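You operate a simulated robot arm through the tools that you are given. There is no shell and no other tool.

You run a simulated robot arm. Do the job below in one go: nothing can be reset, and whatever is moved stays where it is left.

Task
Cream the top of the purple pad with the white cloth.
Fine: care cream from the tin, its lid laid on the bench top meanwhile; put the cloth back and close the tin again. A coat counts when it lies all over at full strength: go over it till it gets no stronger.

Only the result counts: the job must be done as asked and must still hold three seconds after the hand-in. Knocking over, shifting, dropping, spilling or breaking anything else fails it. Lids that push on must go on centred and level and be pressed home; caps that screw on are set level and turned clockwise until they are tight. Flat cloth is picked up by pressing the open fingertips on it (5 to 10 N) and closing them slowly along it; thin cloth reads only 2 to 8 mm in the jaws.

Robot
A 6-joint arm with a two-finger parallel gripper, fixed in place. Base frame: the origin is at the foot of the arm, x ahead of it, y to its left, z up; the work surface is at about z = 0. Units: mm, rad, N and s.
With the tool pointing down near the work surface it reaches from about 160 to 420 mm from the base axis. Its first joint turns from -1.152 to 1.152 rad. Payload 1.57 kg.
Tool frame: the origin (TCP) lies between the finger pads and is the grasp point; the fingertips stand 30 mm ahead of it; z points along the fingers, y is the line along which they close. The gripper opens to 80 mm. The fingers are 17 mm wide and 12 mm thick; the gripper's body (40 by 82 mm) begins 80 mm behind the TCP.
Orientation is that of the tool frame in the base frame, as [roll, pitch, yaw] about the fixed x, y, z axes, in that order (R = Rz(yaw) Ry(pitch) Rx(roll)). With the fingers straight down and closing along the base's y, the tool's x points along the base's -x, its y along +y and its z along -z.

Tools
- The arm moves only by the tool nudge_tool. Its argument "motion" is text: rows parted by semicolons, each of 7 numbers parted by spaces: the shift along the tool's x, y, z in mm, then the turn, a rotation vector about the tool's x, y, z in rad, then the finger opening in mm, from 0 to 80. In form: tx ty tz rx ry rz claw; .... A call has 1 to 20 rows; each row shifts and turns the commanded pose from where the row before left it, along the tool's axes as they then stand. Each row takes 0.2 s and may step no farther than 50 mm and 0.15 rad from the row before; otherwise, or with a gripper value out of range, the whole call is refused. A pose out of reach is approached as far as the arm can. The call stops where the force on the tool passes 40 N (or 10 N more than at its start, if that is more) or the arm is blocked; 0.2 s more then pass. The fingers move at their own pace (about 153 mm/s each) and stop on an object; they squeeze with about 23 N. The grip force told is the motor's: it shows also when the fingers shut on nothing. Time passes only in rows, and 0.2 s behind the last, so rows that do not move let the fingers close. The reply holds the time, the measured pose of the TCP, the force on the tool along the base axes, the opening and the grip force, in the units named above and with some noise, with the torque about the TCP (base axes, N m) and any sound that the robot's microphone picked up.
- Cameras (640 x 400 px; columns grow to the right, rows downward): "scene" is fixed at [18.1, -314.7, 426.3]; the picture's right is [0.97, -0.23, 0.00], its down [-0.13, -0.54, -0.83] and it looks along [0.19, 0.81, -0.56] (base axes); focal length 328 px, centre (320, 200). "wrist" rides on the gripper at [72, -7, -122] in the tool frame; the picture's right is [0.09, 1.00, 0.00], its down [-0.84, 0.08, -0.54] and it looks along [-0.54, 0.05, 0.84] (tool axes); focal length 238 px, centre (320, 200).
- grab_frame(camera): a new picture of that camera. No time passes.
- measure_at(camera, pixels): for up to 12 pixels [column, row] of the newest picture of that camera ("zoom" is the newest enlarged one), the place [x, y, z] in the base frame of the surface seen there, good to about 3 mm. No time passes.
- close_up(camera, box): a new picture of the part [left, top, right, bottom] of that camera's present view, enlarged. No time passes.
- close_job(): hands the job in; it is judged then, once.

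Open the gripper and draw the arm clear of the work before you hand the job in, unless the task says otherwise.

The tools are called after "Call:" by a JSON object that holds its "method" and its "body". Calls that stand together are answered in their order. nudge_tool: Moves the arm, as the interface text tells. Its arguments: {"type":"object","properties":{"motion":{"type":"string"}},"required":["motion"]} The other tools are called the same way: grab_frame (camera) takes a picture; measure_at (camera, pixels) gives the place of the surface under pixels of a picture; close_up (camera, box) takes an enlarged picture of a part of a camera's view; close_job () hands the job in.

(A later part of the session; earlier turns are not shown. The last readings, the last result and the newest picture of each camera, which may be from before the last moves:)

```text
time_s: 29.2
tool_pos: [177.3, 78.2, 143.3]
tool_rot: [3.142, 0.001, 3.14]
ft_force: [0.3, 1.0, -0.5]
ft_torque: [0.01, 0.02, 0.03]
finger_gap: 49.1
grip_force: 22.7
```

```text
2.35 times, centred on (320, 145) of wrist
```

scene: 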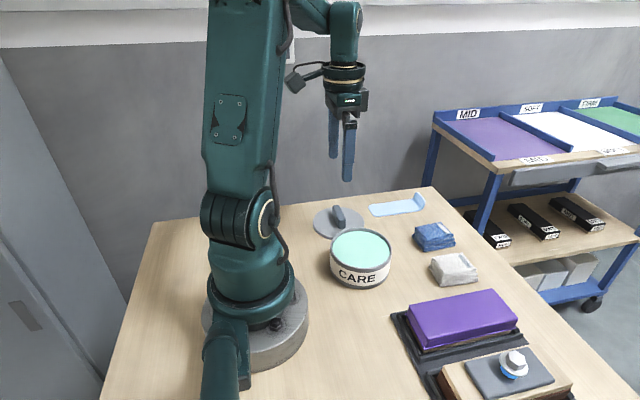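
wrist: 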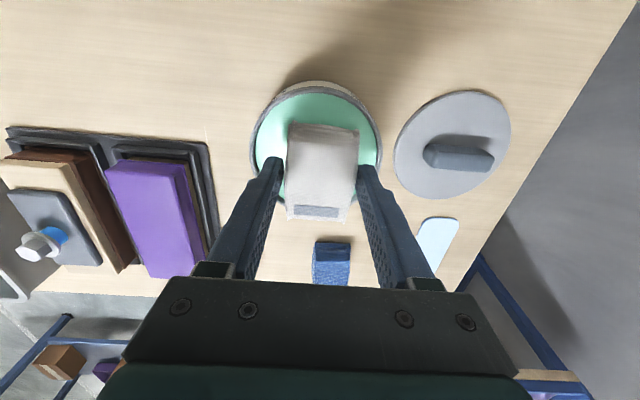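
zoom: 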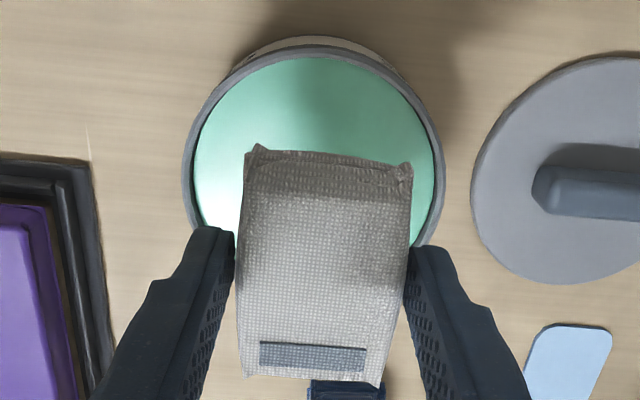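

Cloth still held; now measure the pad's top edges precisely in the scene picture.

Call:
{"method": "close_up", "body": {"camera": "scene", "box": [385, 280, 535, 370]}}

Call:
{"method": "measure_at", "body": {"camera": "zoom", "pixels": [[118, 105], [435, 50], [545, 160], [190, 250], [130, 120], [425, 60], [530, 160], [200, 240], [280, 80], [160, 190], [490, 110], [360, 200]]}}

```text
4.27 times, centred on (460, 325) of scene
```

zoom: 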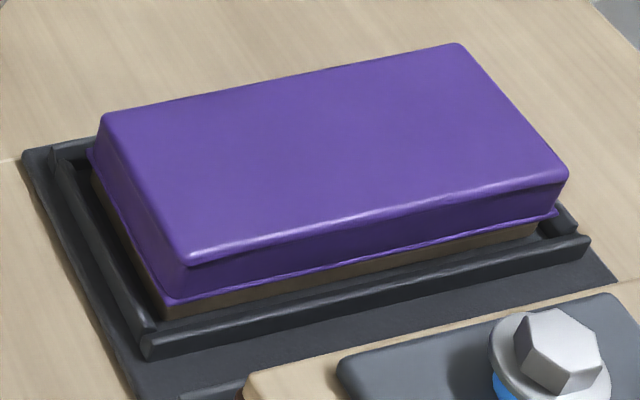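

```text
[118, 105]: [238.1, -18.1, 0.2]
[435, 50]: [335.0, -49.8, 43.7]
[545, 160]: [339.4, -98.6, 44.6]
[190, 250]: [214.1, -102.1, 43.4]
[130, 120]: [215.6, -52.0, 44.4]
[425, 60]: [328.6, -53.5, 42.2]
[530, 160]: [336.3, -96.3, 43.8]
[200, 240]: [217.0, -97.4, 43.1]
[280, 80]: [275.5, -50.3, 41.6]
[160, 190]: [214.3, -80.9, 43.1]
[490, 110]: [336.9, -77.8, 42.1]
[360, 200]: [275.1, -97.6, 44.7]
```

Pad top is about x 210–345, y −105…−47, z≈43.5. I check the neighbouring wood block and bolt heights for finger clearance.

Call:
{"method": "close_up", "body": {"camera": "scene", "box": [420, 310, 600, 400]}}

Call:
{"method": "measure_at", "body": {"camera": "zoom", "pixels": [[330, 130], [340, 160], [200, 215], [80, 210], [120, 260], [400, 130], [470, 170], [300, 240], [250, 160], [430, 180], [380, 140], [500, 250]]}}

```text
3.56 times, centred on (510, 355) of scene
```

zoom: 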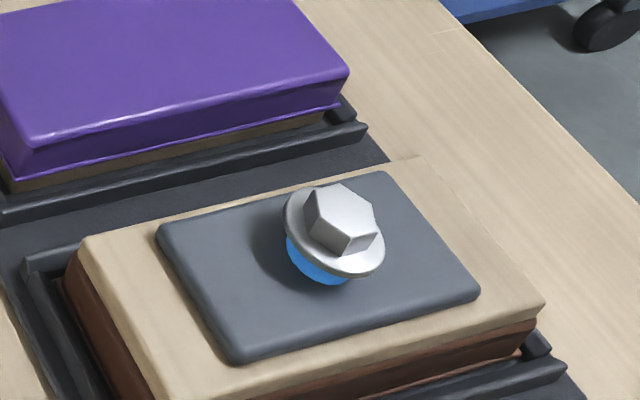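

```text
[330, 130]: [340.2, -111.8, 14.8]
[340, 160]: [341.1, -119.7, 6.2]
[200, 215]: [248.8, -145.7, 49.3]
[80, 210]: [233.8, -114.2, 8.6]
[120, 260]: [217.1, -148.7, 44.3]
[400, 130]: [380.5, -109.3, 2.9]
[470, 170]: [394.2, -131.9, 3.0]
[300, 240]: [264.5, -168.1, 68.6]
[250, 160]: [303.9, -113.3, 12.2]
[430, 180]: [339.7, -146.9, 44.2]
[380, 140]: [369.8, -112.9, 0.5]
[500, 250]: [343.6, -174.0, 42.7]
```

The wood block starts at y≈−143 (z 44), about 20 mm clear of the finger path. I carry the cloth over the pad's near end (240,−76) and lower to just above it.

Call:
{"method": "nudge_tool", "body": {"motion": "-12 -30 0 0 0 0 35; -12 -31 0 0 0 0 35; -12 -31 0 0 0 0 35; -12 -31 0 0 0 0 35; -13 -31 0 0 0 0 35; 0 0 20 0 0 0 35; 0 0 20 0 0 0 35; 0 0 10 0 0 0 35; 0 0 0 0 0 0 35"}}

Call:
{"method": "close_up", "body": {"camera": "scene", "box": [360, 230, 540, 380]}}

Call:
{"method": "grab_frame", "body": {"camera": "wrist"}}

```text
time_s: 31.2
tool_pos: [241.0, -77.5, 91.1]
tool_rot: [-3.14, 0.0, -3.141]
ft_force: [0.1, -0.4, -0.5]
ft_torque: [-0.02, -0.01, -0.02]
finger_gap: 49.2
grip_force: 23.2
```

```text
2.67 times, centred on (450, 305) of scene
```

zoom: 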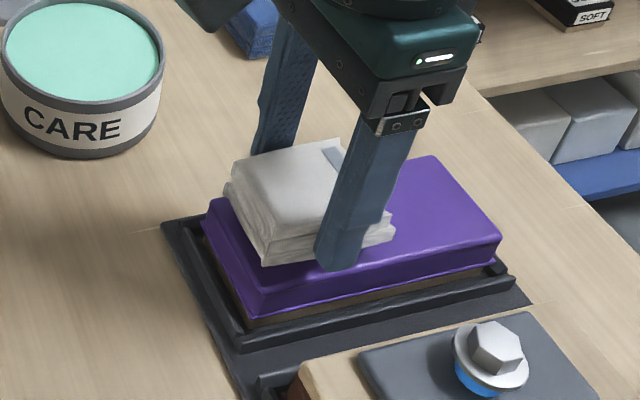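

```text
taken
```

wrist: 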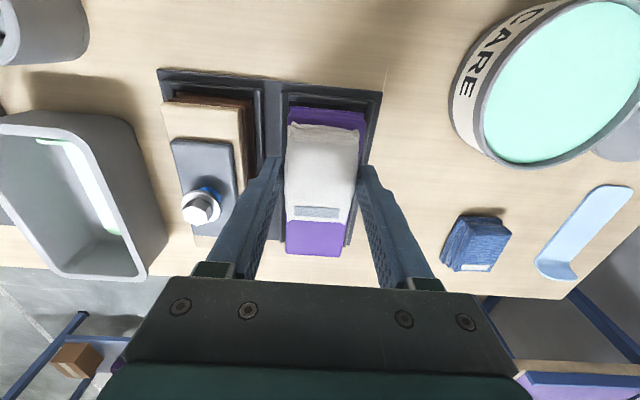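

The cloth is aligned along the pad. I lower to contact in 1–1.5 mm steps.

Call:
{"method": "nudge_tool", "body": {"motion": "0 0 2 0 0 0 35; 0 0 1.5 0 0 0 35; 0 0 1 0 0 0 35; 0 0 1 0 0 0 35; 0 0 0 0 0 0 35"}}

```text
time_s: 32.4
tool_pos: [240.8, -77.1, 86.6]
tool_rot: [-3.141, 0.002, 3.141]
ft_force: [0.9, 0.3, -0.6]
ft_torque: [0.03, -0.03, 0.01]
finger_gap: 49.4
grip_force: 22.7
```

No contact yet at z 86.6; going lower.

Call:
{"method": "nudge_tool", "body": {"motion": "0 0 1 0 0 0 35; 0 0 1 0 0 0 35; 0 0 0 0 0 0 35"}}

```text
time_s: 33.2
tool_pos: [241.2, -77.5, 85.2]
tool_rot: [-3.141, 0.0, 3.142]
ft_force: [0.1, 0.1, -0.7]
ft_torque: [-0.02, -0.02, 0.0]
finger_gap: 49.0
grip_force: 23.1
```

Still free; a further 1.5 mm in half steps.

Call:
{"method": "nudge_tool", "body": {"motion": "0 0 0.7 0 0 0 35; 0 0 0.7 0 0 0 35; 0 0 0 0 0 0 35"}}

```text
time_s: 34.0
tool_pos: [240.6, -77.9, 83.5]
tool_rot: [-3.141, -0.001, -3.141]
ft_force: [0.2, -0.3, 0.9]
ft_torque: [0.01, -0.01, 0.0]
finger_gap: 49.2
grip_force: 23.0
```

Force is just turning; continue down a little more.

Call:
{"method": "nudge_tool", "body": {"motion": "0 0 0.7 0 0 0 35; 0 0 0.7 0 0 0 35; 0 0 0 0 0 0 35"}}

```text
time_s: 34.8
tool_pos: [241.4, -77.2, 82.3]
tool_rot: [3.14, -0.001, -3.141]
ft_force: [0.1, -0.1, -0.3]
ft_torque: [0.03, -0.03, 0.01]
finger_gap: 48.9
grip_force: 23.2
```

Call:
{"method": "close_up", "body": {"camera": "scene", "box": [390, 260, 500, 350]}}

Call:
{"method": "nudge_tool", "body": {"motion": "0 0 0.7 0 0 0 35; 0 0 0.7 0 0 0 35; 0 0 0 0 0 0 35"}}

```text
4.44 times, centred on (445, 305) of scene
```

zoom: 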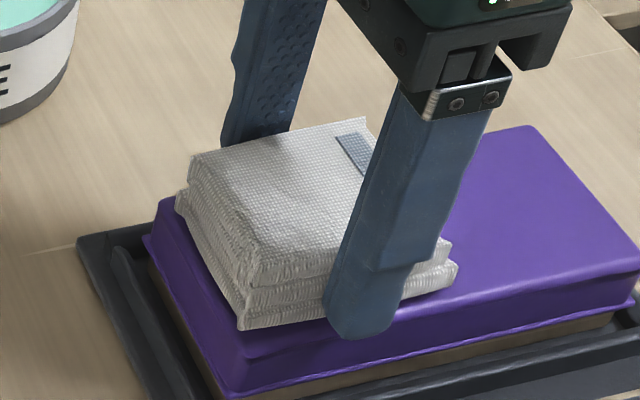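

```text
time_s: 35.6
tool_pos: [239.9, -77.5, 81.0]
tool_rot: [3.141, -0.002, -3.141]
ft_force: [-0.4, 0.2, 0.1]
ft_torque: [0.03, -0.02, -0.01]
finger_gap: 49.1
grip_force: 23.3
```

Still no contact at z 81, so the cloth may sit slightly higher in the jaws than assumed. I take another look while lowering in small steps.

Call:
{"method": "nudge_tool", "body": {"motion": "0 0 0.7 0 0 0 35; 0 0 0.7 0 0 0 35; 0 0 0 0 0 0 35"}}

Call:
{"method": "close_up", "body": {"camera": "scene", "box": [410, 275, 490, 345]}}

```text
time_s: 36.4
tool_pos: [241.1, -77.5, 79.1]
tool_rot: [-3.139, 0.002, 3.141]
ft_force: [-1.7, -2.7, 17.8]
ft_torque: [-0.09, 0.6, 0.1]
finger_gap: 48.8
grip_force: 22.7
```

```text
5.71 times, centred on (450, 310) of scene
```

zoom: 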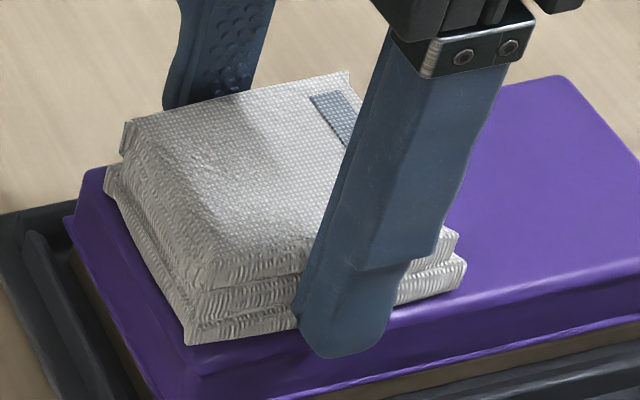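

Contact: 18 N with the load toward the base-side edge. I ease up slightly and wipe outward along +x in small rows.

Call:
{"method": "nudge_tool", "body": {"motion": "0 0 -0.4 0 0 0 35; -5 0 0 0 0 0 35; -5 0 0 0 0 0 35; -5 0 0 0 0 0 35; -5 0 0 0 0 0 35; 0 0 0 0 0 0 35"}}

Call:
{"method": "close_up", "body": {"camera": "scene", "box": [390, 260, 530, 360]}}

```text
time_s: 37.8
tool_pos: [261.7, -76.1, 80.7]
tool_rot: [-3.14, -0.001, -3.14]
ft_force: [-0.1, 0.4, -0.5]
ft_torque: [-0.02, 0.02, 0.01]
finger_gap: 49.0
grip_force: 23.2
```

```text
4.00 times, centred on (460, 310) of scene
```

zoom: 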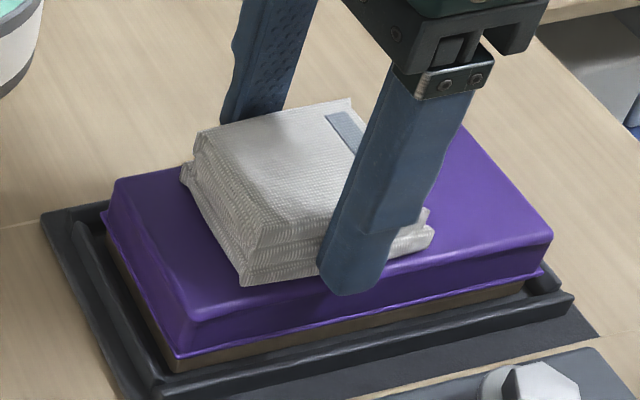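

Contact was lost on easing up, so no trace shows yet. I lower again until about 10 N and keep the cloth pressed.

Call:
{"method": "nudge_tool", "body": {"motion": "0 0 0.6 0 0 0 35; 0 0 0.6 0 0 0 35; 0 0 0 0 0 0 35; 0 0 0 0 0 0 35"}}

```text
time_s: 38.8
tool_pos: [262.2, -76.4, 79.7]
tool_rot: [3.141, 0.004, -3.14]
ft_force: [-3.3, 3.0, 19.8]
ft_torque: [0.1, 0.5, -0.03]
finger_gap: 49.0
grip_force: 23.0
```

20 N at this height. I stroke outward at this height with small rows.

Call:
{"method": "nudge_tool", "body": {"motion": "-4 0 -0.2 0 0 0 35; -4 0 0 0 0 0 35; -4 0 0 0 0 0 35; -4 0 0 0 0 0 35; -4 0 0 0 0 0 35; 0 0 0 0 0 0 35"}}

Call:
{"method": "close_up", "body": {"camera": "scene", "box": [390, 260, 530, 360]}}

```text
time_s: 40.2
tool_pos: [283.3, -76.8, 78.9]
tool_rot: [-3.14, -0.002, 3.141]
ft_force: [-4.9, -0.1, 8.5]
ft_torque: [-0.03, 0.2, -0.01]
finger_gap: 48.8
grip_force: 23.1
```

```text
4.00 times, centred on (460, 310) of scene
```

zoom: 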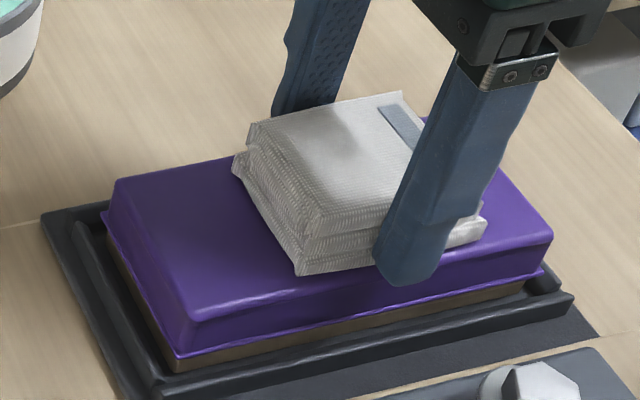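

Good sliding contact now (8.5 N, 5 N friction). I continue to the far end, then lift and inspect the pad for cream.

Call:
{"method": "nudge_tool", "body": {"motion": "-5 0 0 0 0 0 35; -5 0 0 0 0 0 35; -5 0 0 0 0 0 35; -5 0 0 0 0 0 35; -5 0 0 0 0 0 35; -5 0 0 0 0 0 35; -5 0 0 0 0 0 35; 0 0 0 0 0 0 35"}}

Call:
{"method": "close_up", "body": {"camera": "scene", "box": [390, 260, 530, 360]}}

Call:
{"method": "grab_frame", "body": {"camera": "wrist"}}

```text
time_s: 42.0
tool_pos: [317.2, -76.9, 78.9]
tool_rot: [-3.142, 0.001, 3.141]
ft_force: [0.3, -0.2, -0.3]
ft_torque: [0.0, -0.02, 0.0]
finger_gap: 49.1
grip_force: 23.2
```

```text
4.00 times, centred on (460, 310) of scene
```

zoom: 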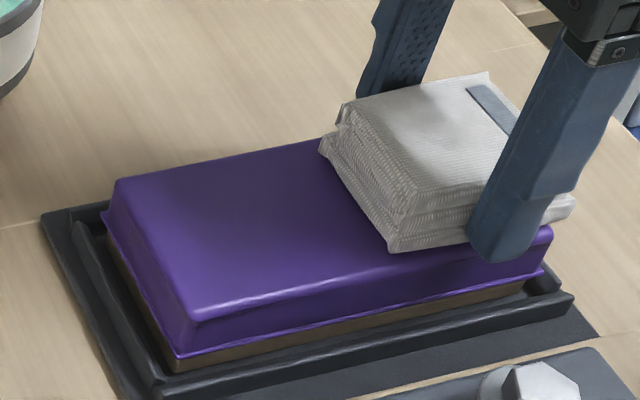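

```text
taken
```

wrist: 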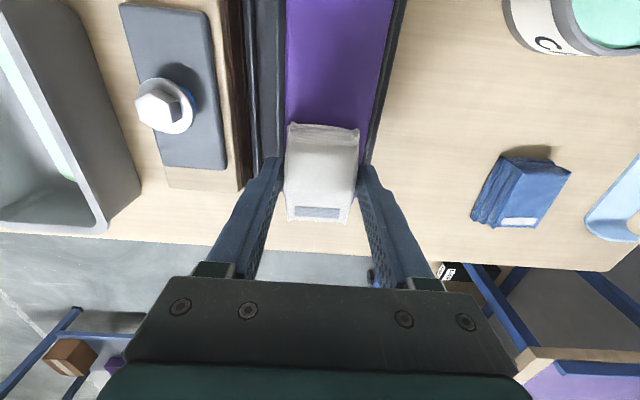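

No obvious green on the pad. I lift clear and move aside toward the cloth's home to see the pad unshadowed.

Call:
{"method": "nudge_tool", "body": {"motion": "0 0 -20 0 0 0 35; 0 0 -30 0 0 0 35; 0 0 -20 0 0 0 35; 0 40 0 0 0 0 35; 0 40 0 0 0 0 35; 0 40 0 0 0 0 35; 0 0 0 0 0 0 35"}}

Call:
{"method": "close_up", "body": {"camera": "scene", "box": [390, 260, 530, 360]}}

Call:
{"method": "grab_frame", "body": {"camera": "wrist"}}

Call:
{"method": "grab_frame", "body": {"camera": "scene"}}

```text
time_s: 43.6
tool_pos: [316.0, 45.1, 147.6]
tool_rot: [3.141, 0.001, 3.141]
ft_force: [-0.4, 0.9, -1.6]
ft_torque: [-0.02, -0.02, 0.0]
finger_gap: 48.8
grip_force: 23.4
```

```text
4.00 times, centred on (460, 310) of scene
```

zoom: 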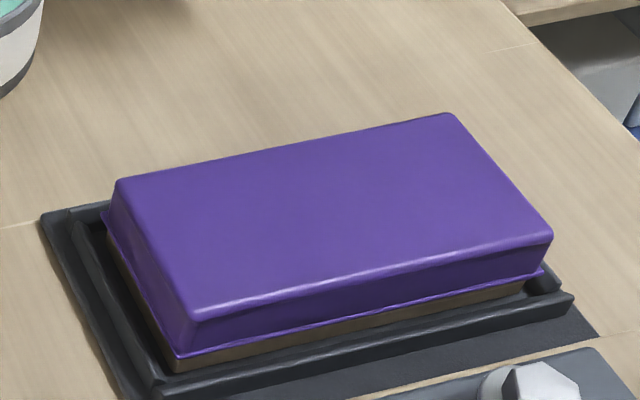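

```text
taken
```

wrist: 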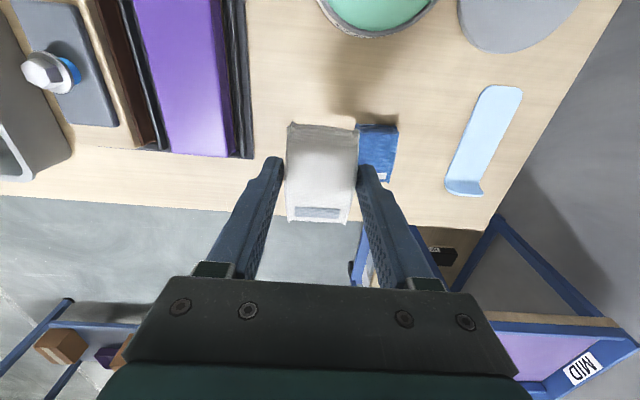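

```text
taken
```

scene: 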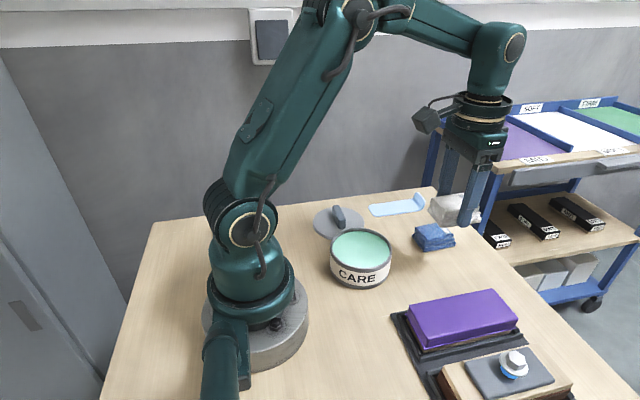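

No cream shows on the pad, so the cloth may not have loaded. I raise and tilt the tool so the cloth's underside turns toward the scene camera.

Call:
{"method": "nudge_tool", "body": {"motion": "30 10 -25 0 0 0 35; 30 10 -25 0 0 0 35; 30 10 -25 0 0 0 35; 0 0 -15 0 0 0 35; 0 0 0 0.15 0 0 35; 0 0 0 0.15 0 0 35; 0 0 0 0.15 0 0 35; 0 0 0 0.15 0 0 35; 0 0 0 0.15 0 0 35; 0 0 0 0.15 0 0 35; 0 0 0 0 0 0 35"}}

Call:
{"method": "grab_frame", "body": {"camera": "scene"}}

```text
time_s: 46.0
tool_pos: [224.8, 74.1, 239.1]
tool_rot: [-2.241, 0.002, -3.14]
ft_force: [-0.7, 0.1, 0.6]
ft_torque: [0.03, 0.01, 0.01]
finger_gap: 49.1
grip_force: 22.7
```

```text
taken
```

scene: 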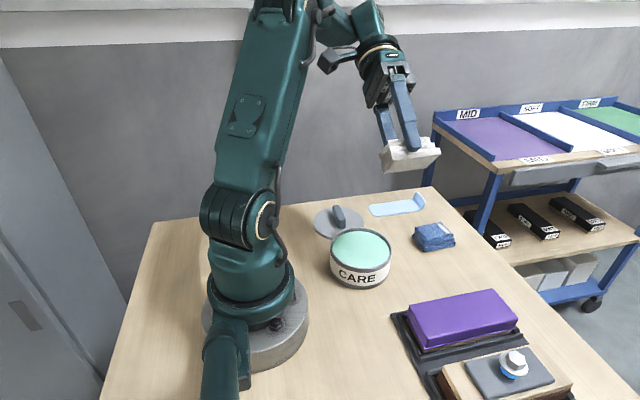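

Call:
{"method": "close_up", "body": {"camera": "scene", "box": [360, 110, 460, 190]}}

```text
5.00 times, centred on (410, 150) of scene
```

zoom: 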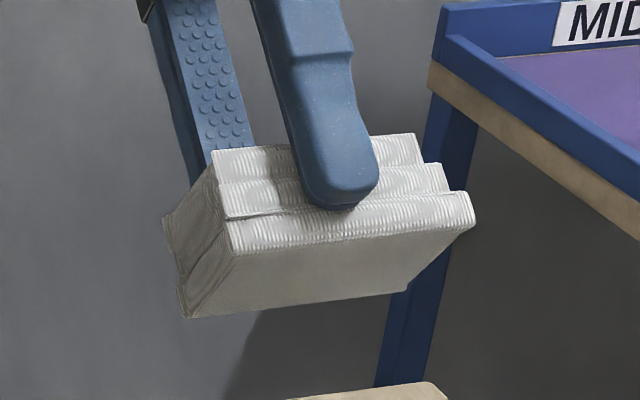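

The underside is clean white: the dip touched something (likely the rim) before the cream. I measure the tin's rim and cream precisely now that it's unobstructed.

Call:
{"method": "close_up", "body": {"camera": "scene", "box": [320, 215, 400, 295]}}

```text
5.00 times, centred on (360, 255) of scene
```

zoom: 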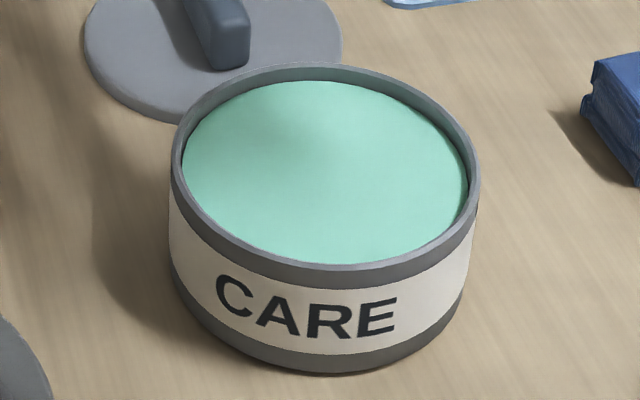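

Call:
{"method": "measure_at", "body": {"camera": "zoom", "pixels": [[176, 170], [474, 190], [325, 66], [320, 268], [195, 170], [455, 190], [325, 95], [320, 250], [325, 170], [215, 102], [430, 110], [220, 235]]}}

Call:
{"method": "measure_at", "body": {"camera": "zoom", "pixels": [[186, 120], [440, 105], [463, 130], [188, 210], [440, 240], [400, 262], [260, 255], [325, 72], [260, 170], [400, 170], [325, 130], [325, 220]]}}

```text
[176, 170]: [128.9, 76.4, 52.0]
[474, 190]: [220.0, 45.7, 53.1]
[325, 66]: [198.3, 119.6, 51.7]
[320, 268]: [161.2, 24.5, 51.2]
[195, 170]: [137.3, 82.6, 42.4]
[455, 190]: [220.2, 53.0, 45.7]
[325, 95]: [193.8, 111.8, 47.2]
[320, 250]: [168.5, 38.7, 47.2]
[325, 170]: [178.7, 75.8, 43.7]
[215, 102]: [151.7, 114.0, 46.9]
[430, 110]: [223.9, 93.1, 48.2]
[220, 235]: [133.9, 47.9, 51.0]
```

```text
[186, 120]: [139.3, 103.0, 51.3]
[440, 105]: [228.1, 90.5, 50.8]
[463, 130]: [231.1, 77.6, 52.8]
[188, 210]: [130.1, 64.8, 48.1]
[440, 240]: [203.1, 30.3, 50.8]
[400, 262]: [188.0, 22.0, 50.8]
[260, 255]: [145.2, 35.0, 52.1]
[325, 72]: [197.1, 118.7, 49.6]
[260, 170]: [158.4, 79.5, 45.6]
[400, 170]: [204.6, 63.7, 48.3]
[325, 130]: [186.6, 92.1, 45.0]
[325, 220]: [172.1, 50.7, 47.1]
```

Rim fit gives the tin centre at about (180,74), so at y≈78 the cloth's far corner caught the rim. I tilt back upright, go above the tin again and measure the cloth relative to the rim.

Call:
{"method": "nudge_tool", "body": {"motion": "0 0 0 -0.15 0 0 35; 0 0 0 -0.15 0 0 35; 0 0 0 -0.15 0 0 35; 0 0 0 -0.15 0 0 35; 0 0 0 -0.15 0 0 35; 0 0 0 -0.15 0 0 35; 23 -1 0 0 0 0 35; 23 0 30 0 0 0 35; 0 0 40 0 0 0 35; 0 0 40 0 0 0 35; 0 0 22 0 0 0 35; 0 0 0 0 0 0 35"}}

Call:
{"method": "close_up", "body": {"camera": "scene", "box": [320, 190, 420, 290]}}

Call:
{"method": "grab_frame", "body": {"camera": "wrist"}}

```text
time_s: 48.6
tool_pos: [182.6, 71.7, 107.1]
tool_rot: [-3.141, -0.001, 3.141]
ft_force: [-0.4, -0.1, 0.0]
ft_torque: [0.01, 0.01, 0.02]
finger_gap: 48.9
grip_force: 23.2
```

```text
4.00 times, centred on (370, 240) of scene
```

zoom: 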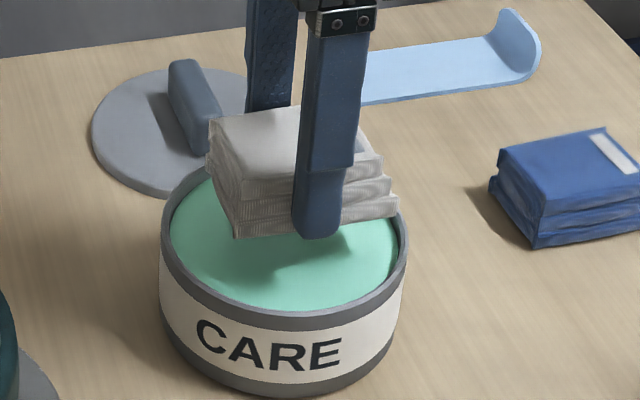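

```text
taken
```

wrist: 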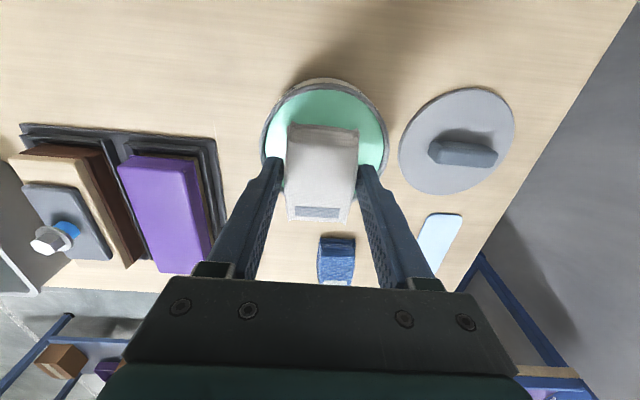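

Measuring the cloth's bottom corners as held.

Call:
{"method": "measure_at", "body": {"camera": "zoom", "pixels": [[236, 232], [396, 210], [211, 165], [234, 222], [392, 203], [240, 195], [375, 158], [213, 125], [320, 228], [300, 225], [345, 215], [210, 170]]}}

Call:
{"method": "measure_at", "body": {"camera": "wrist", "pixels": [[290, 126], [356, 132], [288, 216], [345, 220], [322, 170], [290, 136], [355, 140], [287, 180], [356, 180], [323, 129]]}}

```text
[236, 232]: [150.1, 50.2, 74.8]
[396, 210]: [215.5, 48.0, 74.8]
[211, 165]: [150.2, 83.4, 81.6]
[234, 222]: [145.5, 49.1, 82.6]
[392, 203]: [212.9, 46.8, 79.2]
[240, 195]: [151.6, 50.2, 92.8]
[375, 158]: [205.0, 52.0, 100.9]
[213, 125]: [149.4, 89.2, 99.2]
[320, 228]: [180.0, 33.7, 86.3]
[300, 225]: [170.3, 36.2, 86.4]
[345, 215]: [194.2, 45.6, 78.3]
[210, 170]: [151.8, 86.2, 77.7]
```

```text
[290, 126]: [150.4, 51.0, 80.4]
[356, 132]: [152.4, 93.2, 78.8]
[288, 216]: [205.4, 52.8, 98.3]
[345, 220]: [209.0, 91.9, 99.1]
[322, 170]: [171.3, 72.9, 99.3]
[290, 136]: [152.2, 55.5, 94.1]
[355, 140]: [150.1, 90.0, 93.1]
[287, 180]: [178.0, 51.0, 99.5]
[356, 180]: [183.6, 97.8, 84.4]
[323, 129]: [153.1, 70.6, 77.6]
```

The cloth bottom spans about 66×49 mm centred on the TCP, so it must be within about 5 mm of the tin's centre. I trim to (180,74.5) and re-read.

Call:
{"method": "nudge_tool", "body": {"motion": "1.5 2.5 0 0 0 0 35; 0 0 0 0 0 0 35; 0 0 0 0 0 0 35"}}

Call:
{"method": "nudge_tool", "body": {"motion": "0 0 0 0 0 0 35; 0 0 0 0 0 0 35"}}

Call:
{"method": "nudge_tool", "body": {"motion": "0 0 5 0 0 0 35; 0 0 5 0 0 0 35; 0 0 0 0 0 0 35"}}

Call:
{"method": "close_up", "body": {"camera": "scene", "box": [320, 200, 400, 280]}}

Call:
{"method": "close_up", "body": {"camera": "wrist", "box": [240, 60, 400, 220]}}

```text
time_s: 49.4
tool_pos: [179.2, 74.4, 107.5]
tool_rot: [-3.141, -0.001, 3.141]
ft_force: [-0.3, -0.1, -0.7]
ft_torque: [-0.05, -0.01, -0.02]
finger_gap: 49.0
grip_force: 22.4
```

```text
time_s: 50.0
tool_pos: [179.1, 74.8, 108.3]
tool_rot: [-3.141, 0.001, 3.141]
ft_force: [0.3, -0.3, -0.2]
ft_torque: [0.01, -0.03, 0.03]
finger_gap: 48.9
grip_force: 22.7
```

```text
time_s: 50.8
tool_pos: [179.7, 74.6, 99.1]
tool_rot: [-3.14, 0.0, -3.141]
ft_force: [-0.4, 0.7, -0.9]
ft_torque: [0.01, -0.01, 0.0]
finger_gap: 49.0
grip_force: 23.0
```

```text
5.00 times, centred on (360, 240) of scene
```

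zoom: 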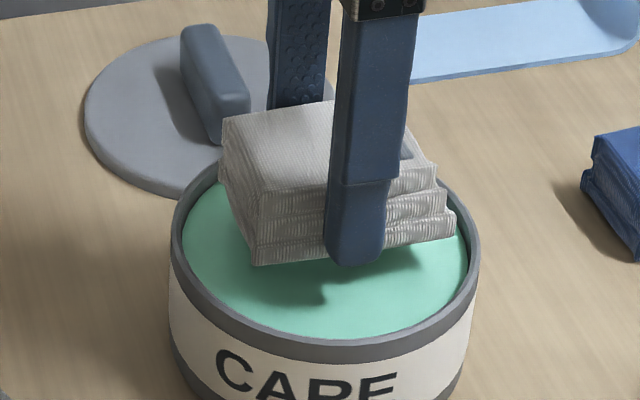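

```text
2.50 times, centred on (320, 140) of wrist
```

zoom: 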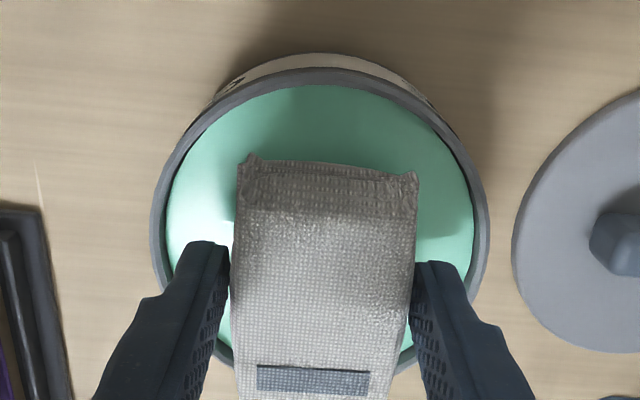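

The near-right cloth corner looks close to the rim. I lower to just above rim height and compare there directly.

Call:
{"method": "nudge_tool", "body": {"motion": "0 0 4 0 0 0 35; 0 0 3 0 0 0 35; 0 0 0 0 0 0 35"}}

Call:
{"method": "close_up", "body": {"camera": "scene", "box": [325, 215, 395, 275]}}

Call:
{"method": "close_up", "body": {"camera": "wrist", "box": [240, 60, 400, 220]}}

```text
time_s: 51.6
tool_pos: [178.8, 74.2, 89.6]
tool_rot: [-3.141, -0.001, -3.14]
ft_force: [-0.2, -0.7, -0.6]
ft_torque: [0.01, 0.01, 0.0]
finger_gap: 49.0
grip_force: 22.8
```

```text
6.67 times, centred on (360, 245) of scene
```

zoom: 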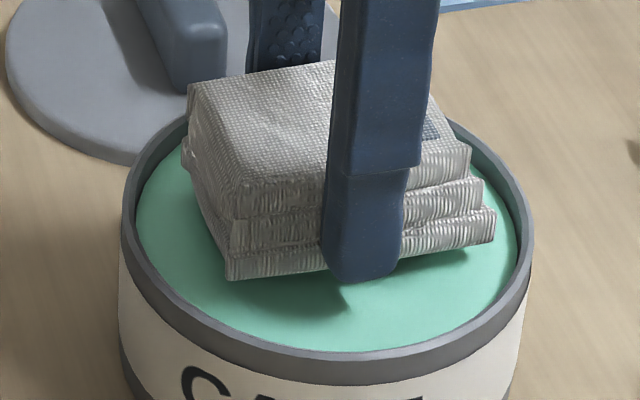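

```text
2.50 times, centred on (320, 140) of wrist
```

zoom: 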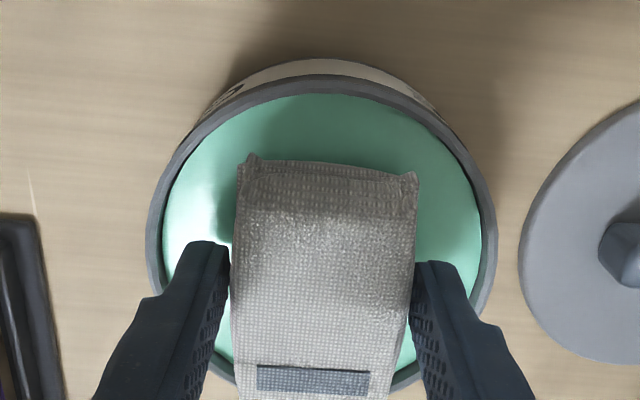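

I measure the cloth's lower edge and the rim in this close-up to settle the offset.

Call:
{"method": "close_up", "body": {"camera": "scene", "box": [325, 215, 395, 275]}}

Call:
{"method": "measure_at", "body": {"camera": "zoom", "pixels": [[231, 274], [260, 270], [300, 267], [430, 246], [470, 243], [492, 238], [190, 172], [205, 210], [220, 250], [490, 225], [250, 120], [240, 205]]}}

Call:
{"method": "measure_at", "body": {"camera": "zoom", "pixels": [[127, 220], [150, 290], [220, 340], [320, 358], [420, 343], [500, 290], [527, 230], [515, 190], [490, 155], [140, 180], [160, 150], [465, 135]]}}

```text
6.67 times, centred on (360, 245) of scene
```

zoom: 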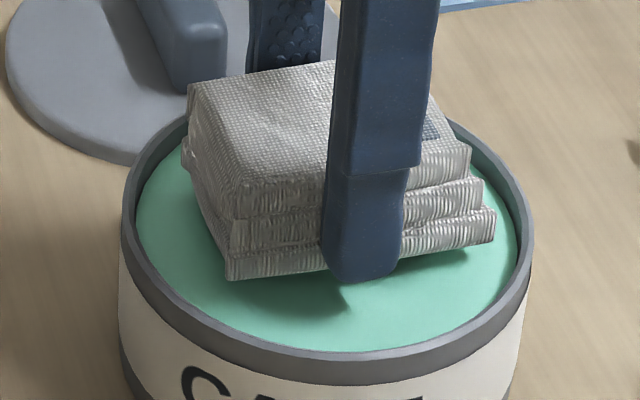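

```text
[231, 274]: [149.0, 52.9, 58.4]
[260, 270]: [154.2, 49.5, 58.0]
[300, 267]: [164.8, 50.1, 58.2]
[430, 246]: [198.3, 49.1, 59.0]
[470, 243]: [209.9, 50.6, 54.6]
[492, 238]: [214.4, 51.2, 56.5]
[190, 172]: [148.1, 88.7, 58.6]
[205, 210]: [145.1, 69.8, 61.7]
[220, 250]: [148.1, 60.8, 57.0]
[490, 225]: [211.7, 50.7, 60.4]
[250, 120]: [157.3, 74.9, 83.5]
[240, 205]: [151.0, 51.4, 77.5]
```

```text
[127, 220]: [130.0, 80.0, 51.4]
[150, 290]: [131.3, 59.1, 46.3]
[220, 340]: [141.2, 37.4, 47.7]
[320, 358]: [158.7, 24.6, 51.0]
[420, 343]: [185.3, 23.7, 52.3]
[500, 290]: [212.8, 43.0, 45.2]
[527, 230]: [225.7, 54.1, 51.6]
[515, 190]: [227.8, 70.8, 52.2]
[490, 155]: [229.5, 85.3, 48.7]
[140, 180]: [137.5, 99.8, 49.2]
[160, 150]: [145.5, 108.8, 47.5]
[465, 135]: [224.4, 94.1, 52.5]
```

Cloth centre is (181,74), tin centre (178.5,73.5), and the cloth bottom is about 35 mm below the TCP. I shift 2 mm toward the base and 1 mm right, then lower gently inside the rim until cream contact near TCP z 80.

Call:
{"method": "nudge_tool", "body": {"motion": "2.3 -0.8 0 0 0 0 35; 0 0 2 0 0 0 35; 0 0 1.5 0 0 0 35; 0 0 1.5 0 0 0 35; 0 0 1 0 0 0 35; 0 0 0 0 0 0 35"}}

Call:
{"method": "close_up", "body": {"camera": "scene", "box": [325, 215, 395, 275]}}

```text
time_s: 53.0
tool_pos: [176.7, 73.4, 85.2]
tool_rot: [-3.141, -0.001, -3.142]
ft_force: [-0.4, 0.0, 0.1]
ft_torque: [0.0, 0.0, 0.01]
finger_gap: 48.9
grip_force: 23.5
```

```text
6.67 times, centred on (360, 245) of scene
```

zoom: 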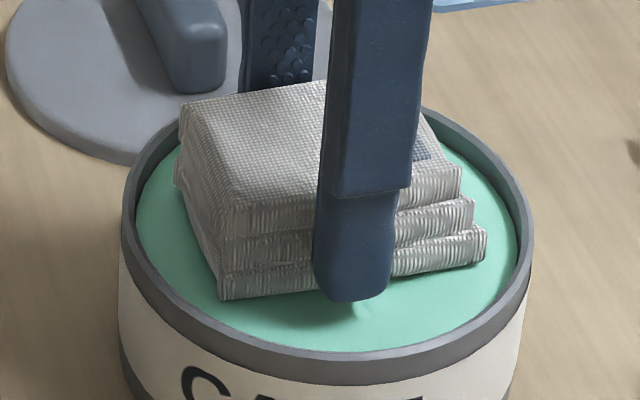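

Below the previous contact height with no force — now inside the rim. Continue down.

Call:
{"method": "nudge_tool", "body": {"motion": "0 0 1 0 0 0 35; 0 0 1 0 0 0 35; 0 0 1 0 0 0 35; 0 0 0 0 0 0 35"}}

```text
time_s: 54.0
tool_pos: [175.7, 74.5, 81.8]
tool_rot: [3.141, 0.0, -3.14]
ft_force: [-4.6, -2.6, 27.8]
ft_torque: [-0.14, 0.08, -0.04]
finger_gap: 49.3
grip_force: 22.5
```

Flat contact with the cream now (28 N, almost no torque). I ease back a bit, hold, then lift.

Call:
{"method": "nudge_tool", "body": {"motion": "0 0 -0.4 0 0 0 35; 0 0 0 0 0 0 35; 0 0 0 0 0 0 35; 0 0 0 0 0 0 35"}}

Call:
{"method": "nudge_tool", "body": {"motion": "0 0 -3 0 0 0 35; 0 0 -5 0 0 0 35; 0 0 -15 0 0 0 35; 0 0 -40 0 0 0 35; 0 0 -45 0 0 0 35; 0 0 -45 0 0 0 35; -20 0 0 0.15 0 0 35; -20 0 0 0.15 0 0 35; 0 0 0 0.15 0 0 35; 0 0 0 0.15 0 0 35; 0 0 0 0.15 0 0 35; 0 0 0 0.15 0 0 35; 0 0 0 0 0 0 35"}}

Call:
{"method": "grab_frame", "body": {"camera": "scene"}}

Call:
{"method": "close_up", "body": {"camera": "scene", "box": [340, 110, 460, 200]}}

```text
time_s: 55.0
tool_pos: [175.5, 73.5, 80.8]
tool_rot: [-3.141, 0.0, 3.141]
ft_force: [1.9, 1.8, 1.8]
ft_torque: [0.04, -0.17, 0.04]
finger_gap: 49.0
grip_force: 22.9
```

```text
time_s: 57.8
tool_pos: [215.9, 72.1, 234.6]
tool_rot: [-2.241, 0.002, -3.142]
ft_force: [-0.6, -0.4, -0.3]
ft_torque: [0.03, -0.01, 0.0]
finger_gap: 49.0
grip_force: 23.0
```

```text
taken
```

scene: 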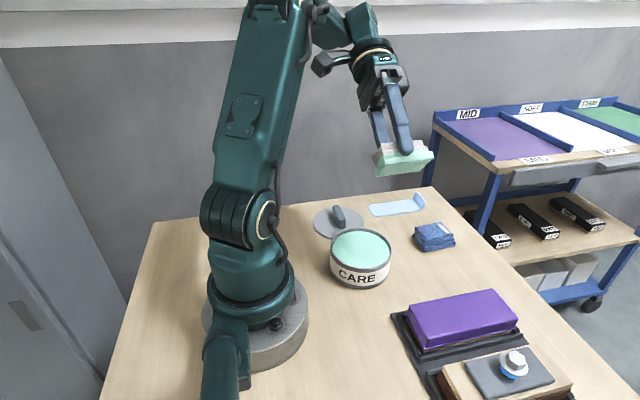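

```text
4.44 times, centred on (400, 155) of scene
```

zoom: 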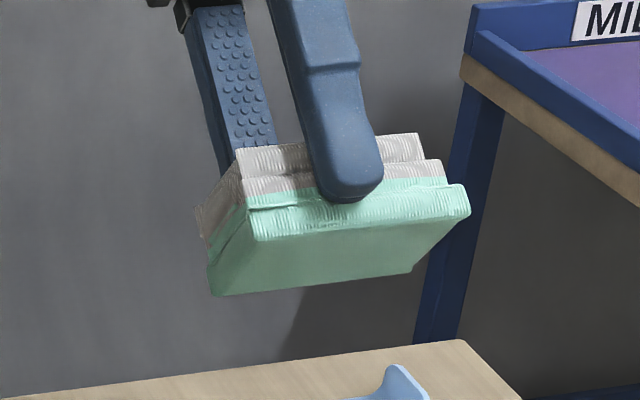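

The underside is fully green now. I tilt back upright and carry it to the pad's near end at (241,−70).

Call:
{"method": "nudge_tool", "body": {"motion": "0 0 0 -0.15 0 0 35; 0 0 0 -0.15 0 0 35; 0 0 0 -0.15 0 0 35; 0 0 0 -0.15 0 0 35; 0 0 0 -0.15 0 0 35; 0 0 0 -0.15 0 0 35; -13 -35 20 0 0 0 35; -12 -35 20 0 0 0 35; 0 -36 20 0 0 0 35; 0 -36 20 0 0 0 35; 0 0 30 0 0 0 35; 0 0 25 0 0 0 35; 0 0 10 0 0 0 35; 0 0 4 0 0 0 35; 0 0 0 0 0 0 35"}}

Call:
{"method": "close_up", "body": {"camera": "scene", "box": [390, 260, 530, 360]}}

```text
time_s: 61.0
tool_pos: [240.7, -69.0, 85.1]
tool_rot: [3.141, -0.001, 3.141]
ft_force: [0.3, 0.1, -0.7]
ft_torque: [0.02, 0.02, 0.03]
finger_gap: 49.1
grip_force: 22.9
```

```text
4.00 times, centred on (460, 310) of scene
```

zoom: 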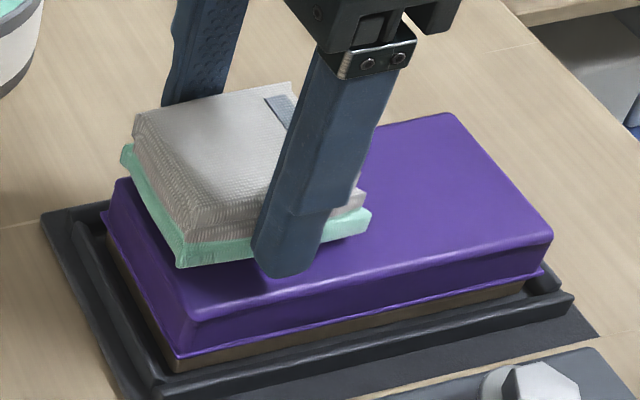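

Cloth is just over the pad. I lower to light contact.

Call:
{"method": "nudge_tool", "body": {"motion": "0 0 2 0 0 0 35; 0 0 1.5 0 0 0 35; 0 0 1 0 0 0 35; 0 0 0.5 0 0 0 35; 0 0 0 0 0 0 35"}}

```text
time_s: 62.2
tool_pos: [240.8, -67.7, 80.0]
tool_rot: [3.141, 0.0, -3.141]
ft_force: [0.7, -0.2, -0.1]
ft_torque: [0.01, 0.05, 0.02]
finger_gap: 48.8
grip_force: 22.9
```

Not yet touching at z 80; half-millimetre steps now.

Call:
{"method": "nudge_tool", "body": {"motion": "0 0 0.5 0 0 0 35; 0 0 0.5 0 0 0 35; 0 0 0 0 0 0 35"}}

```text
time_s: 63.0
tool_pos: [241.1, -68.8, 78.9]
tool_rot: [3.141, 0.001, -3.141]
ft_force: [-0.4, -0.2, -0.4]
ft_torque: [0.0, -0.02, 0.02]
finger_gap: 49.0
grip_force: 23.4
```

Call:
{"method": "nudge_tool", "body": {"motion": "0 0 0.5 0 0 0 35; 0 0 0.5 0 0 0 35; 0 0 0 0 0 0 35"}}

```text
time_s: 63.8
tool_pos: [241.9, -67.9, 78.1]
tool_rot: [-3.141, 0.003, -3.14]
ft_force: [-5.7, 0.4, 22.7]
ft_torque: [0.06, -0.1, 0.01]
finger_gap: 49.1
grip_force: 22.9
```

Flat contact (23 N). I ease 0.3 mm and stroke outward to x≈315.

Call:
{"method": "nudge_tool", "body": {"motion": "-4 0 -0.3 0 0 0 35; -5 0 0 0 0 0 35; -5 0 0 0 0 0 35; -5 0 0 0 0 0 35; -5 0 0 0 0 0 35; -5 0 0 0 0 0 35; 0 0 0 0 0 0 35"}}

Call:
{"method": "close_up", "body": {"camera": "scene", "box": [390, 260, 530, 360]}}

```text
time_s: 65.4
tool_pos: [271.1, -68.3, 79.7]
tool_rot: [-3.14, 0.0, 3.141]
ft_force: [0.2, 0.0, 0.4]
ft_torque: [0.03, 0.02, 0.02]
finger_gap: 48.8
grip_force: 23.2
```

```text
4.00 times, centred on (460, 310) of scene
```

zoom: 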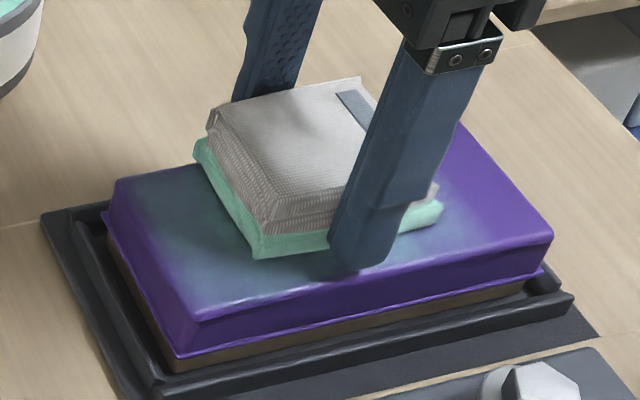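

Cream is going onto the pad, but contact was lost partway as the arm's height varies a little. I lower again here and use shorter strokes, checking force.

Call:
{"method": "nudge_tool", "body": {"motion": "0 0 0.5 0 0 0 35; 0 0 0.4 0 0 0 35; 0 0 0 0 0 0 35"}}

```text
time_s: 66.2
tool_pos: [270.4, -68.3, 77.7]
tool_rot: [3.14, -0.001, -3.139]
ft_force: [0.6, -0.4, 5.2]
ft_torque: [-0.06, 0.19, 0.05]
finger_gap: 49.1
grip_force: 22.9
```

Light contact 5 N. Press a touch more and stroke outward 20 mm.

Call:
{"method": "nudge_tool", "body": {"motion": "0 0 0.3 0 0 0 35; -5 0 0 0 0 0 35; -5 0 0 0 0 0 35; -5 0 0 0 0 0 35; -5 0 0 0 0 0 35; 0 0 0 0 0 0 35"}}

```text
time_s: 67.6
tool_pos: [289.2, -67.8, 78.0]
tool_rot: [-3.141, 0.0, -3.14]
ft_force: [-10.3, 1.7, 19.6]
ft_torque: [0.01, 0.35, 0.01]
finger_gap: 49.0
grip_force: 22.7
```

20 N normal with 10 N friction; continue to x≈315.

Call:
{"method": "nudge_tool", "body": {"motion": "-5 0 0 0 0 0 35; -5 0 0 0 0 0 35; -5 0 0 0 0 0 35; -5 0 0 0 0 0 35; -5 0 0 0 0 0 35; 0 0 0 0 0 0 35"}}

Call:
{"method": "close_up", "body": {"camera": "scene", "box": [390, 260, 530, 360]}}

```text
time_s: 69.0
tool_pos: [315.9, -67.5, 77.1]
tool_rot: [-3.141, 0.0, -3.141]
ft_force: [0.2, 1.0, 0.1]
ft_torque: [-0.01, 0.0, 0.03]
finger_gap: 48.8
grip_force: 23.4
```

```text
4.00 times, centred on (460, 310) of scene
```

zoom: 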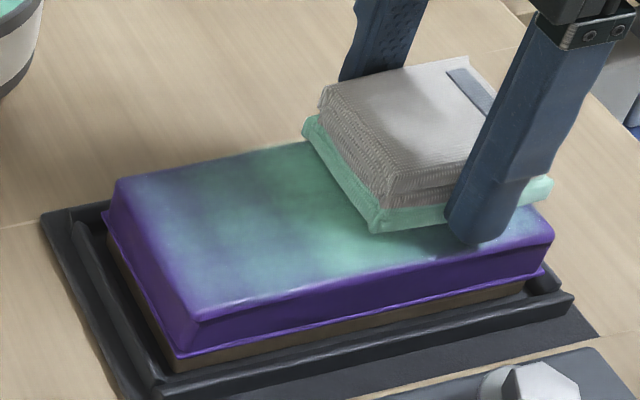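

Good cream in the middle. I lower again at the far end for contact and make strokes back inward.

Call:
{"method": "nudge_tool", "body": {"motion": "0 0 0.4 0 0 0 35; 0 0 0.3 0 0 0 35; 0 0 0 0 0 0 35"}}

Call:
{"method": "close_up", "body": {"camera": "scene", "box": [445, 265, 535, 330]}}

```text
time_s: 69.8
tool_pos: [315.5, -68.5, 77.4]
tool_rot: [-3.14, 0.001, 3.14]
ft_force: [-1.6, 0.1, 9.7]
ft_torque: [0.04, 0.07, -0.02]
finger_gap: 48.9
grip_force: 23.2
```

```text
6.15 times, centred on (490, 298) of scene
```

zoom: 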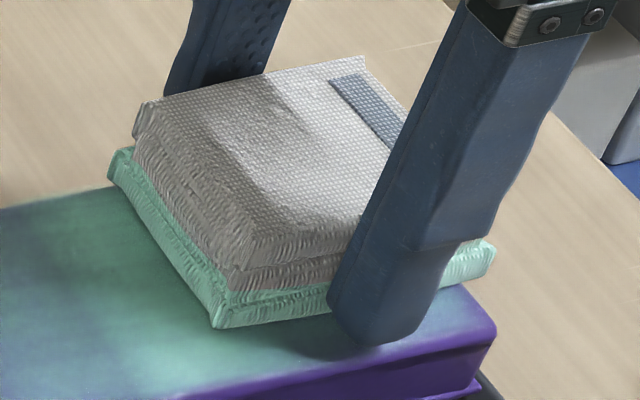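

Contact 10 N at the far end. Stroke back inward 25 mm.

Call:
{"method": "nudge_tool", "body": {"motion": "-3 0 0.1 0 0 0 35; 5 0 0 0 0 0 35; 5 0 0 0 0 0 35; 5 0 0 0 0 0 35; 5 0 0 0 0 0 35; 5 0 0 0 0 0 35; 0 0 0 0 0 0 35"}}

```text
time_s: 71.4
tool_pos: [292.8, -68.6, 78.1]
tool_rot: [3.14, -0.001, -3.14]
ft_force: [2.3, -0.9, 3.8]
ft_torque: [-0.02, -0.16, -0.05]
finger_gap: 48.9
grip_force: 22.4
```

Still lightly touching (4 N). Press 0.3 mm more and stroke on inward.

Call:
{"method": "nudge_tool", "body": {"motion": "5 0 0.3 0 0 0 35; 5 0 0 0 0 0 35; 5 0 0 0 0 0 35; 5 0 0 0 0 0 35; 5 0 0 0 0 0 35; 0 0 0 0 0 0 35"}}

```text
time_s: 72.8
tool_pos: [269.5, -69.2, 78.2]
tool_rot: [-3.14, 0.003, -3.14]
ft_force: [9.1, 0.0, 21.1]
ft_torque: [0.05, -0.09, -0.02]
finger_gap: 48.9
grip_force: 22.9
```

Force 21 N; ease slightly and stroke on to x≈239.

Call:
{"method": "nudge_tool", "body": {"motion": "5 0 -0.1 0 0 0 35; 5 0 0 0 0 0 35; 5 0 0 0 0 0 35; 5 0 0 0 0 0 35; 5 0 0 0 0 0 35; 5 0 0 0 0 0 35; 0 0 0 0 0 0 35"}}

Call:
{"method": "close_up", "body": {"camera": "scene", "box": [390, 260, 530, 360]}}

```text
time_s: 74.4
tool_pos: [238.1, -67.9, 75.8]
tool_rot: [3.14, 0.003, -3.141]
ft_force: [10.5, -1.9, 20.7]
ft_torque: [-0.1, -0.38, -0.02]
finger_gap: 49.0
grip_force: 22.4
```

```text
4.00 times, centred on (460, 310) of scene
```

zoom: 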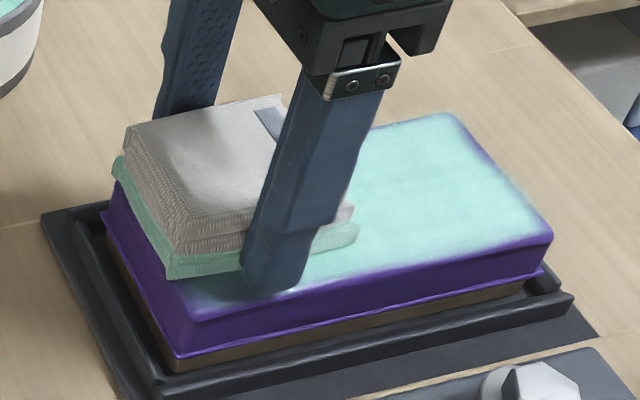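

Sliding at about 20 N gives a strong coat. Next I slide sideways to y≈−83 to cover the near strip.

Call:
{"method": "nudge_tool", "body": {"motion": "-3 -3 -0.2 0 0 0 35; 0 -4 0 0 0 0 35; 0 -4 0 0 0 0 35; 0 -4 0 0 0 0 35; 0 0 0 0 0 0 35"}}

Call:
{"method": "close_up", "body": {"camera": "scene", "box": [390, 260, 530, 360]}}

```text
time_s: 75.6
tool_pos: [240.0, -82.8, 76.0]
tool_rot: [-3.141, -0.002, -3.141]
ft_force: [0.7, -0.2, 0.5]
ft_torque: [-0.02, -0.02, -0.01]
finger_gap: 49.1
grip_force: 23.0
```

```text
4.00 times, centred on (460, 310) of scene
```

zoom: 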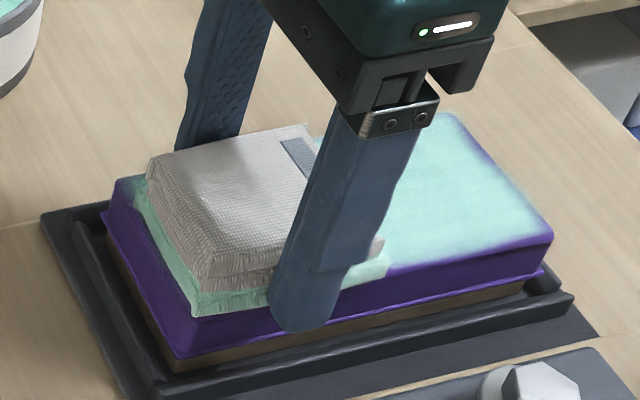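

Contact lost again and the fingertips are only a few mm above the pad: the cloth is creeping up in the jaws. With it resting on the pad I open slightly, raise 6 mm and re-grip.

Call:
{"method": "nudge_tool", "body": {"motion": "0 0 0.4 0 0 0 35; 0 0 0 0 0 0 35"}}

Call:
{"method": "nudge_tool", "body": {"motion": "0 0 0 0 0 0 50; 0 0 0 0 0 0 56; 0 0 -3 0 0 0 56; 0 0 -3 0 0 0 56; 0 0 0 0 0 0 52; 0 0 0 0 0 0 48; 0 0 0 0 0 0 44; 0 0 0 0 0 0 35; 0 0 0 0 0 0 35"}}

Call:
{"method": "close_up", "body": {"camera": "scene", "box": [390, 260, 530, 360]}}

```text
time_s: 76.2
tool_pos: [240.6, -83.6, 76.4]
tool_rot: [-3.141, 0.0, 3.141]
ft_force: [-2.2, 1.5, 9.0]
ft_torque: [0.03, 0.37, 0.0]
finger_gap: 49.2
grip_force: 23.2
```

```text
time_s: 78.2
tool_pos: [242.3, -83.1, 82.0]
tool_rot: [-3.141, 0.0, 3.141]
ft_force: [-0.3, -0.5, 1.1]
ft_torque: [-0.01, -0.02, 0.01]
finger_gap: 49.0
grip_force: 23.2
```

```text
4.00 times, centred on (460, 310) of scene
```

zoom: 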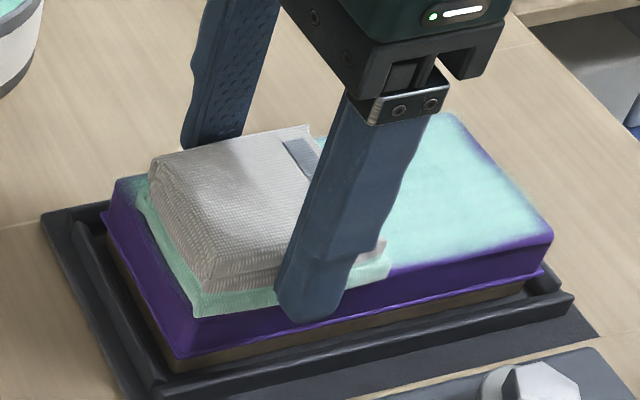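

Re-gripped higher; the cloth bottom is now about 38 mm below the TCP. Press lightly and stroke outward along y≈−83.

Call:
{"method": "nudge_tool", "body": {"motion": "0 0 0.5 0 0 0 35; 0 0 0.3 0 0 0 35; 0 0 0 0 0 0 35"}}

```text
time_s: 79.0
tool_pos: [241.2, -83.8, 81.9]
tool_rot: [-3.141, 0.002, -3.141]
ft_force: [-0.5, 2.5, 24.1]
ft_torque: [0.18, 0.11, 0.01]
finger_gap: 48.9
grip_force: 23.6
```

Call:
{"method": "nudge_tool", "body": {"motion": "3 0 -0.2 0 0 0 35; 3 0 0 0 0 0 35; -5 0 0 0 0 0 35; -5 0 0 0 0 0 35; -5 0 0 0 0 0 35; -5 0 0 0 0 0 35; 0 0 0 0 0 0 35"}}

```text
time_s: 80.6
tool_pos: [256.2, -83.6, 81.2]
tool_rot: [3.141, 0.001, 3.141]
ft_force: [-0.7, 0.5, 0.3]
ft_torque: [-0.01, 0.01, -0.02]
finger_gap: 49.1
grip_force: 23.3
```

Contact faded again; I re-press and add a slight downward feed while stroking.

Call:
{"method": "nudge_tool", "body": {"motion": "0 0 0.5 0 0 0 35; 0 0 0.2 0 0 0 35; -5 0 0 0 0 0 35; -5 0 0.1 0 0 0 35; -5 0 0 0 0 0 35; 0 0 0 0 0 0 35"}}

```text
time_s: 82.0
tool_pos: [269.9, -82.9, 80.9]
tool_rot: [3.142, 0.001, 3.141]
ft_force: [-8.0, -0.7, 13.6]
ft_torque: [0.01, 0.7, 0.06]
finger_gap: 49.2
grip_force: 22.8
```

13.6 N, sliding well. Continue outward.

Call:
{"method": "nudge_tool", "body": {"motion": "-5 0 0.1 0 0 0 35; -5 0 0 0 0 0 35; -5 0 0.1 0 0 0 35; -5 0 0 0 0 0 35; 0 0 0 0 0 0 35"}}

```text
time_s: 83.2
tool_pos: [293.1, -82.6, 80.8]
tool_rot: [-3.142, -0.001, 3.14]
ft_force: [-6.7, 0.0, 14.6]
ft_torque: [0.01, 0.37, 0.03]
finger_gap: 48.9
grip_force: 23.0
```

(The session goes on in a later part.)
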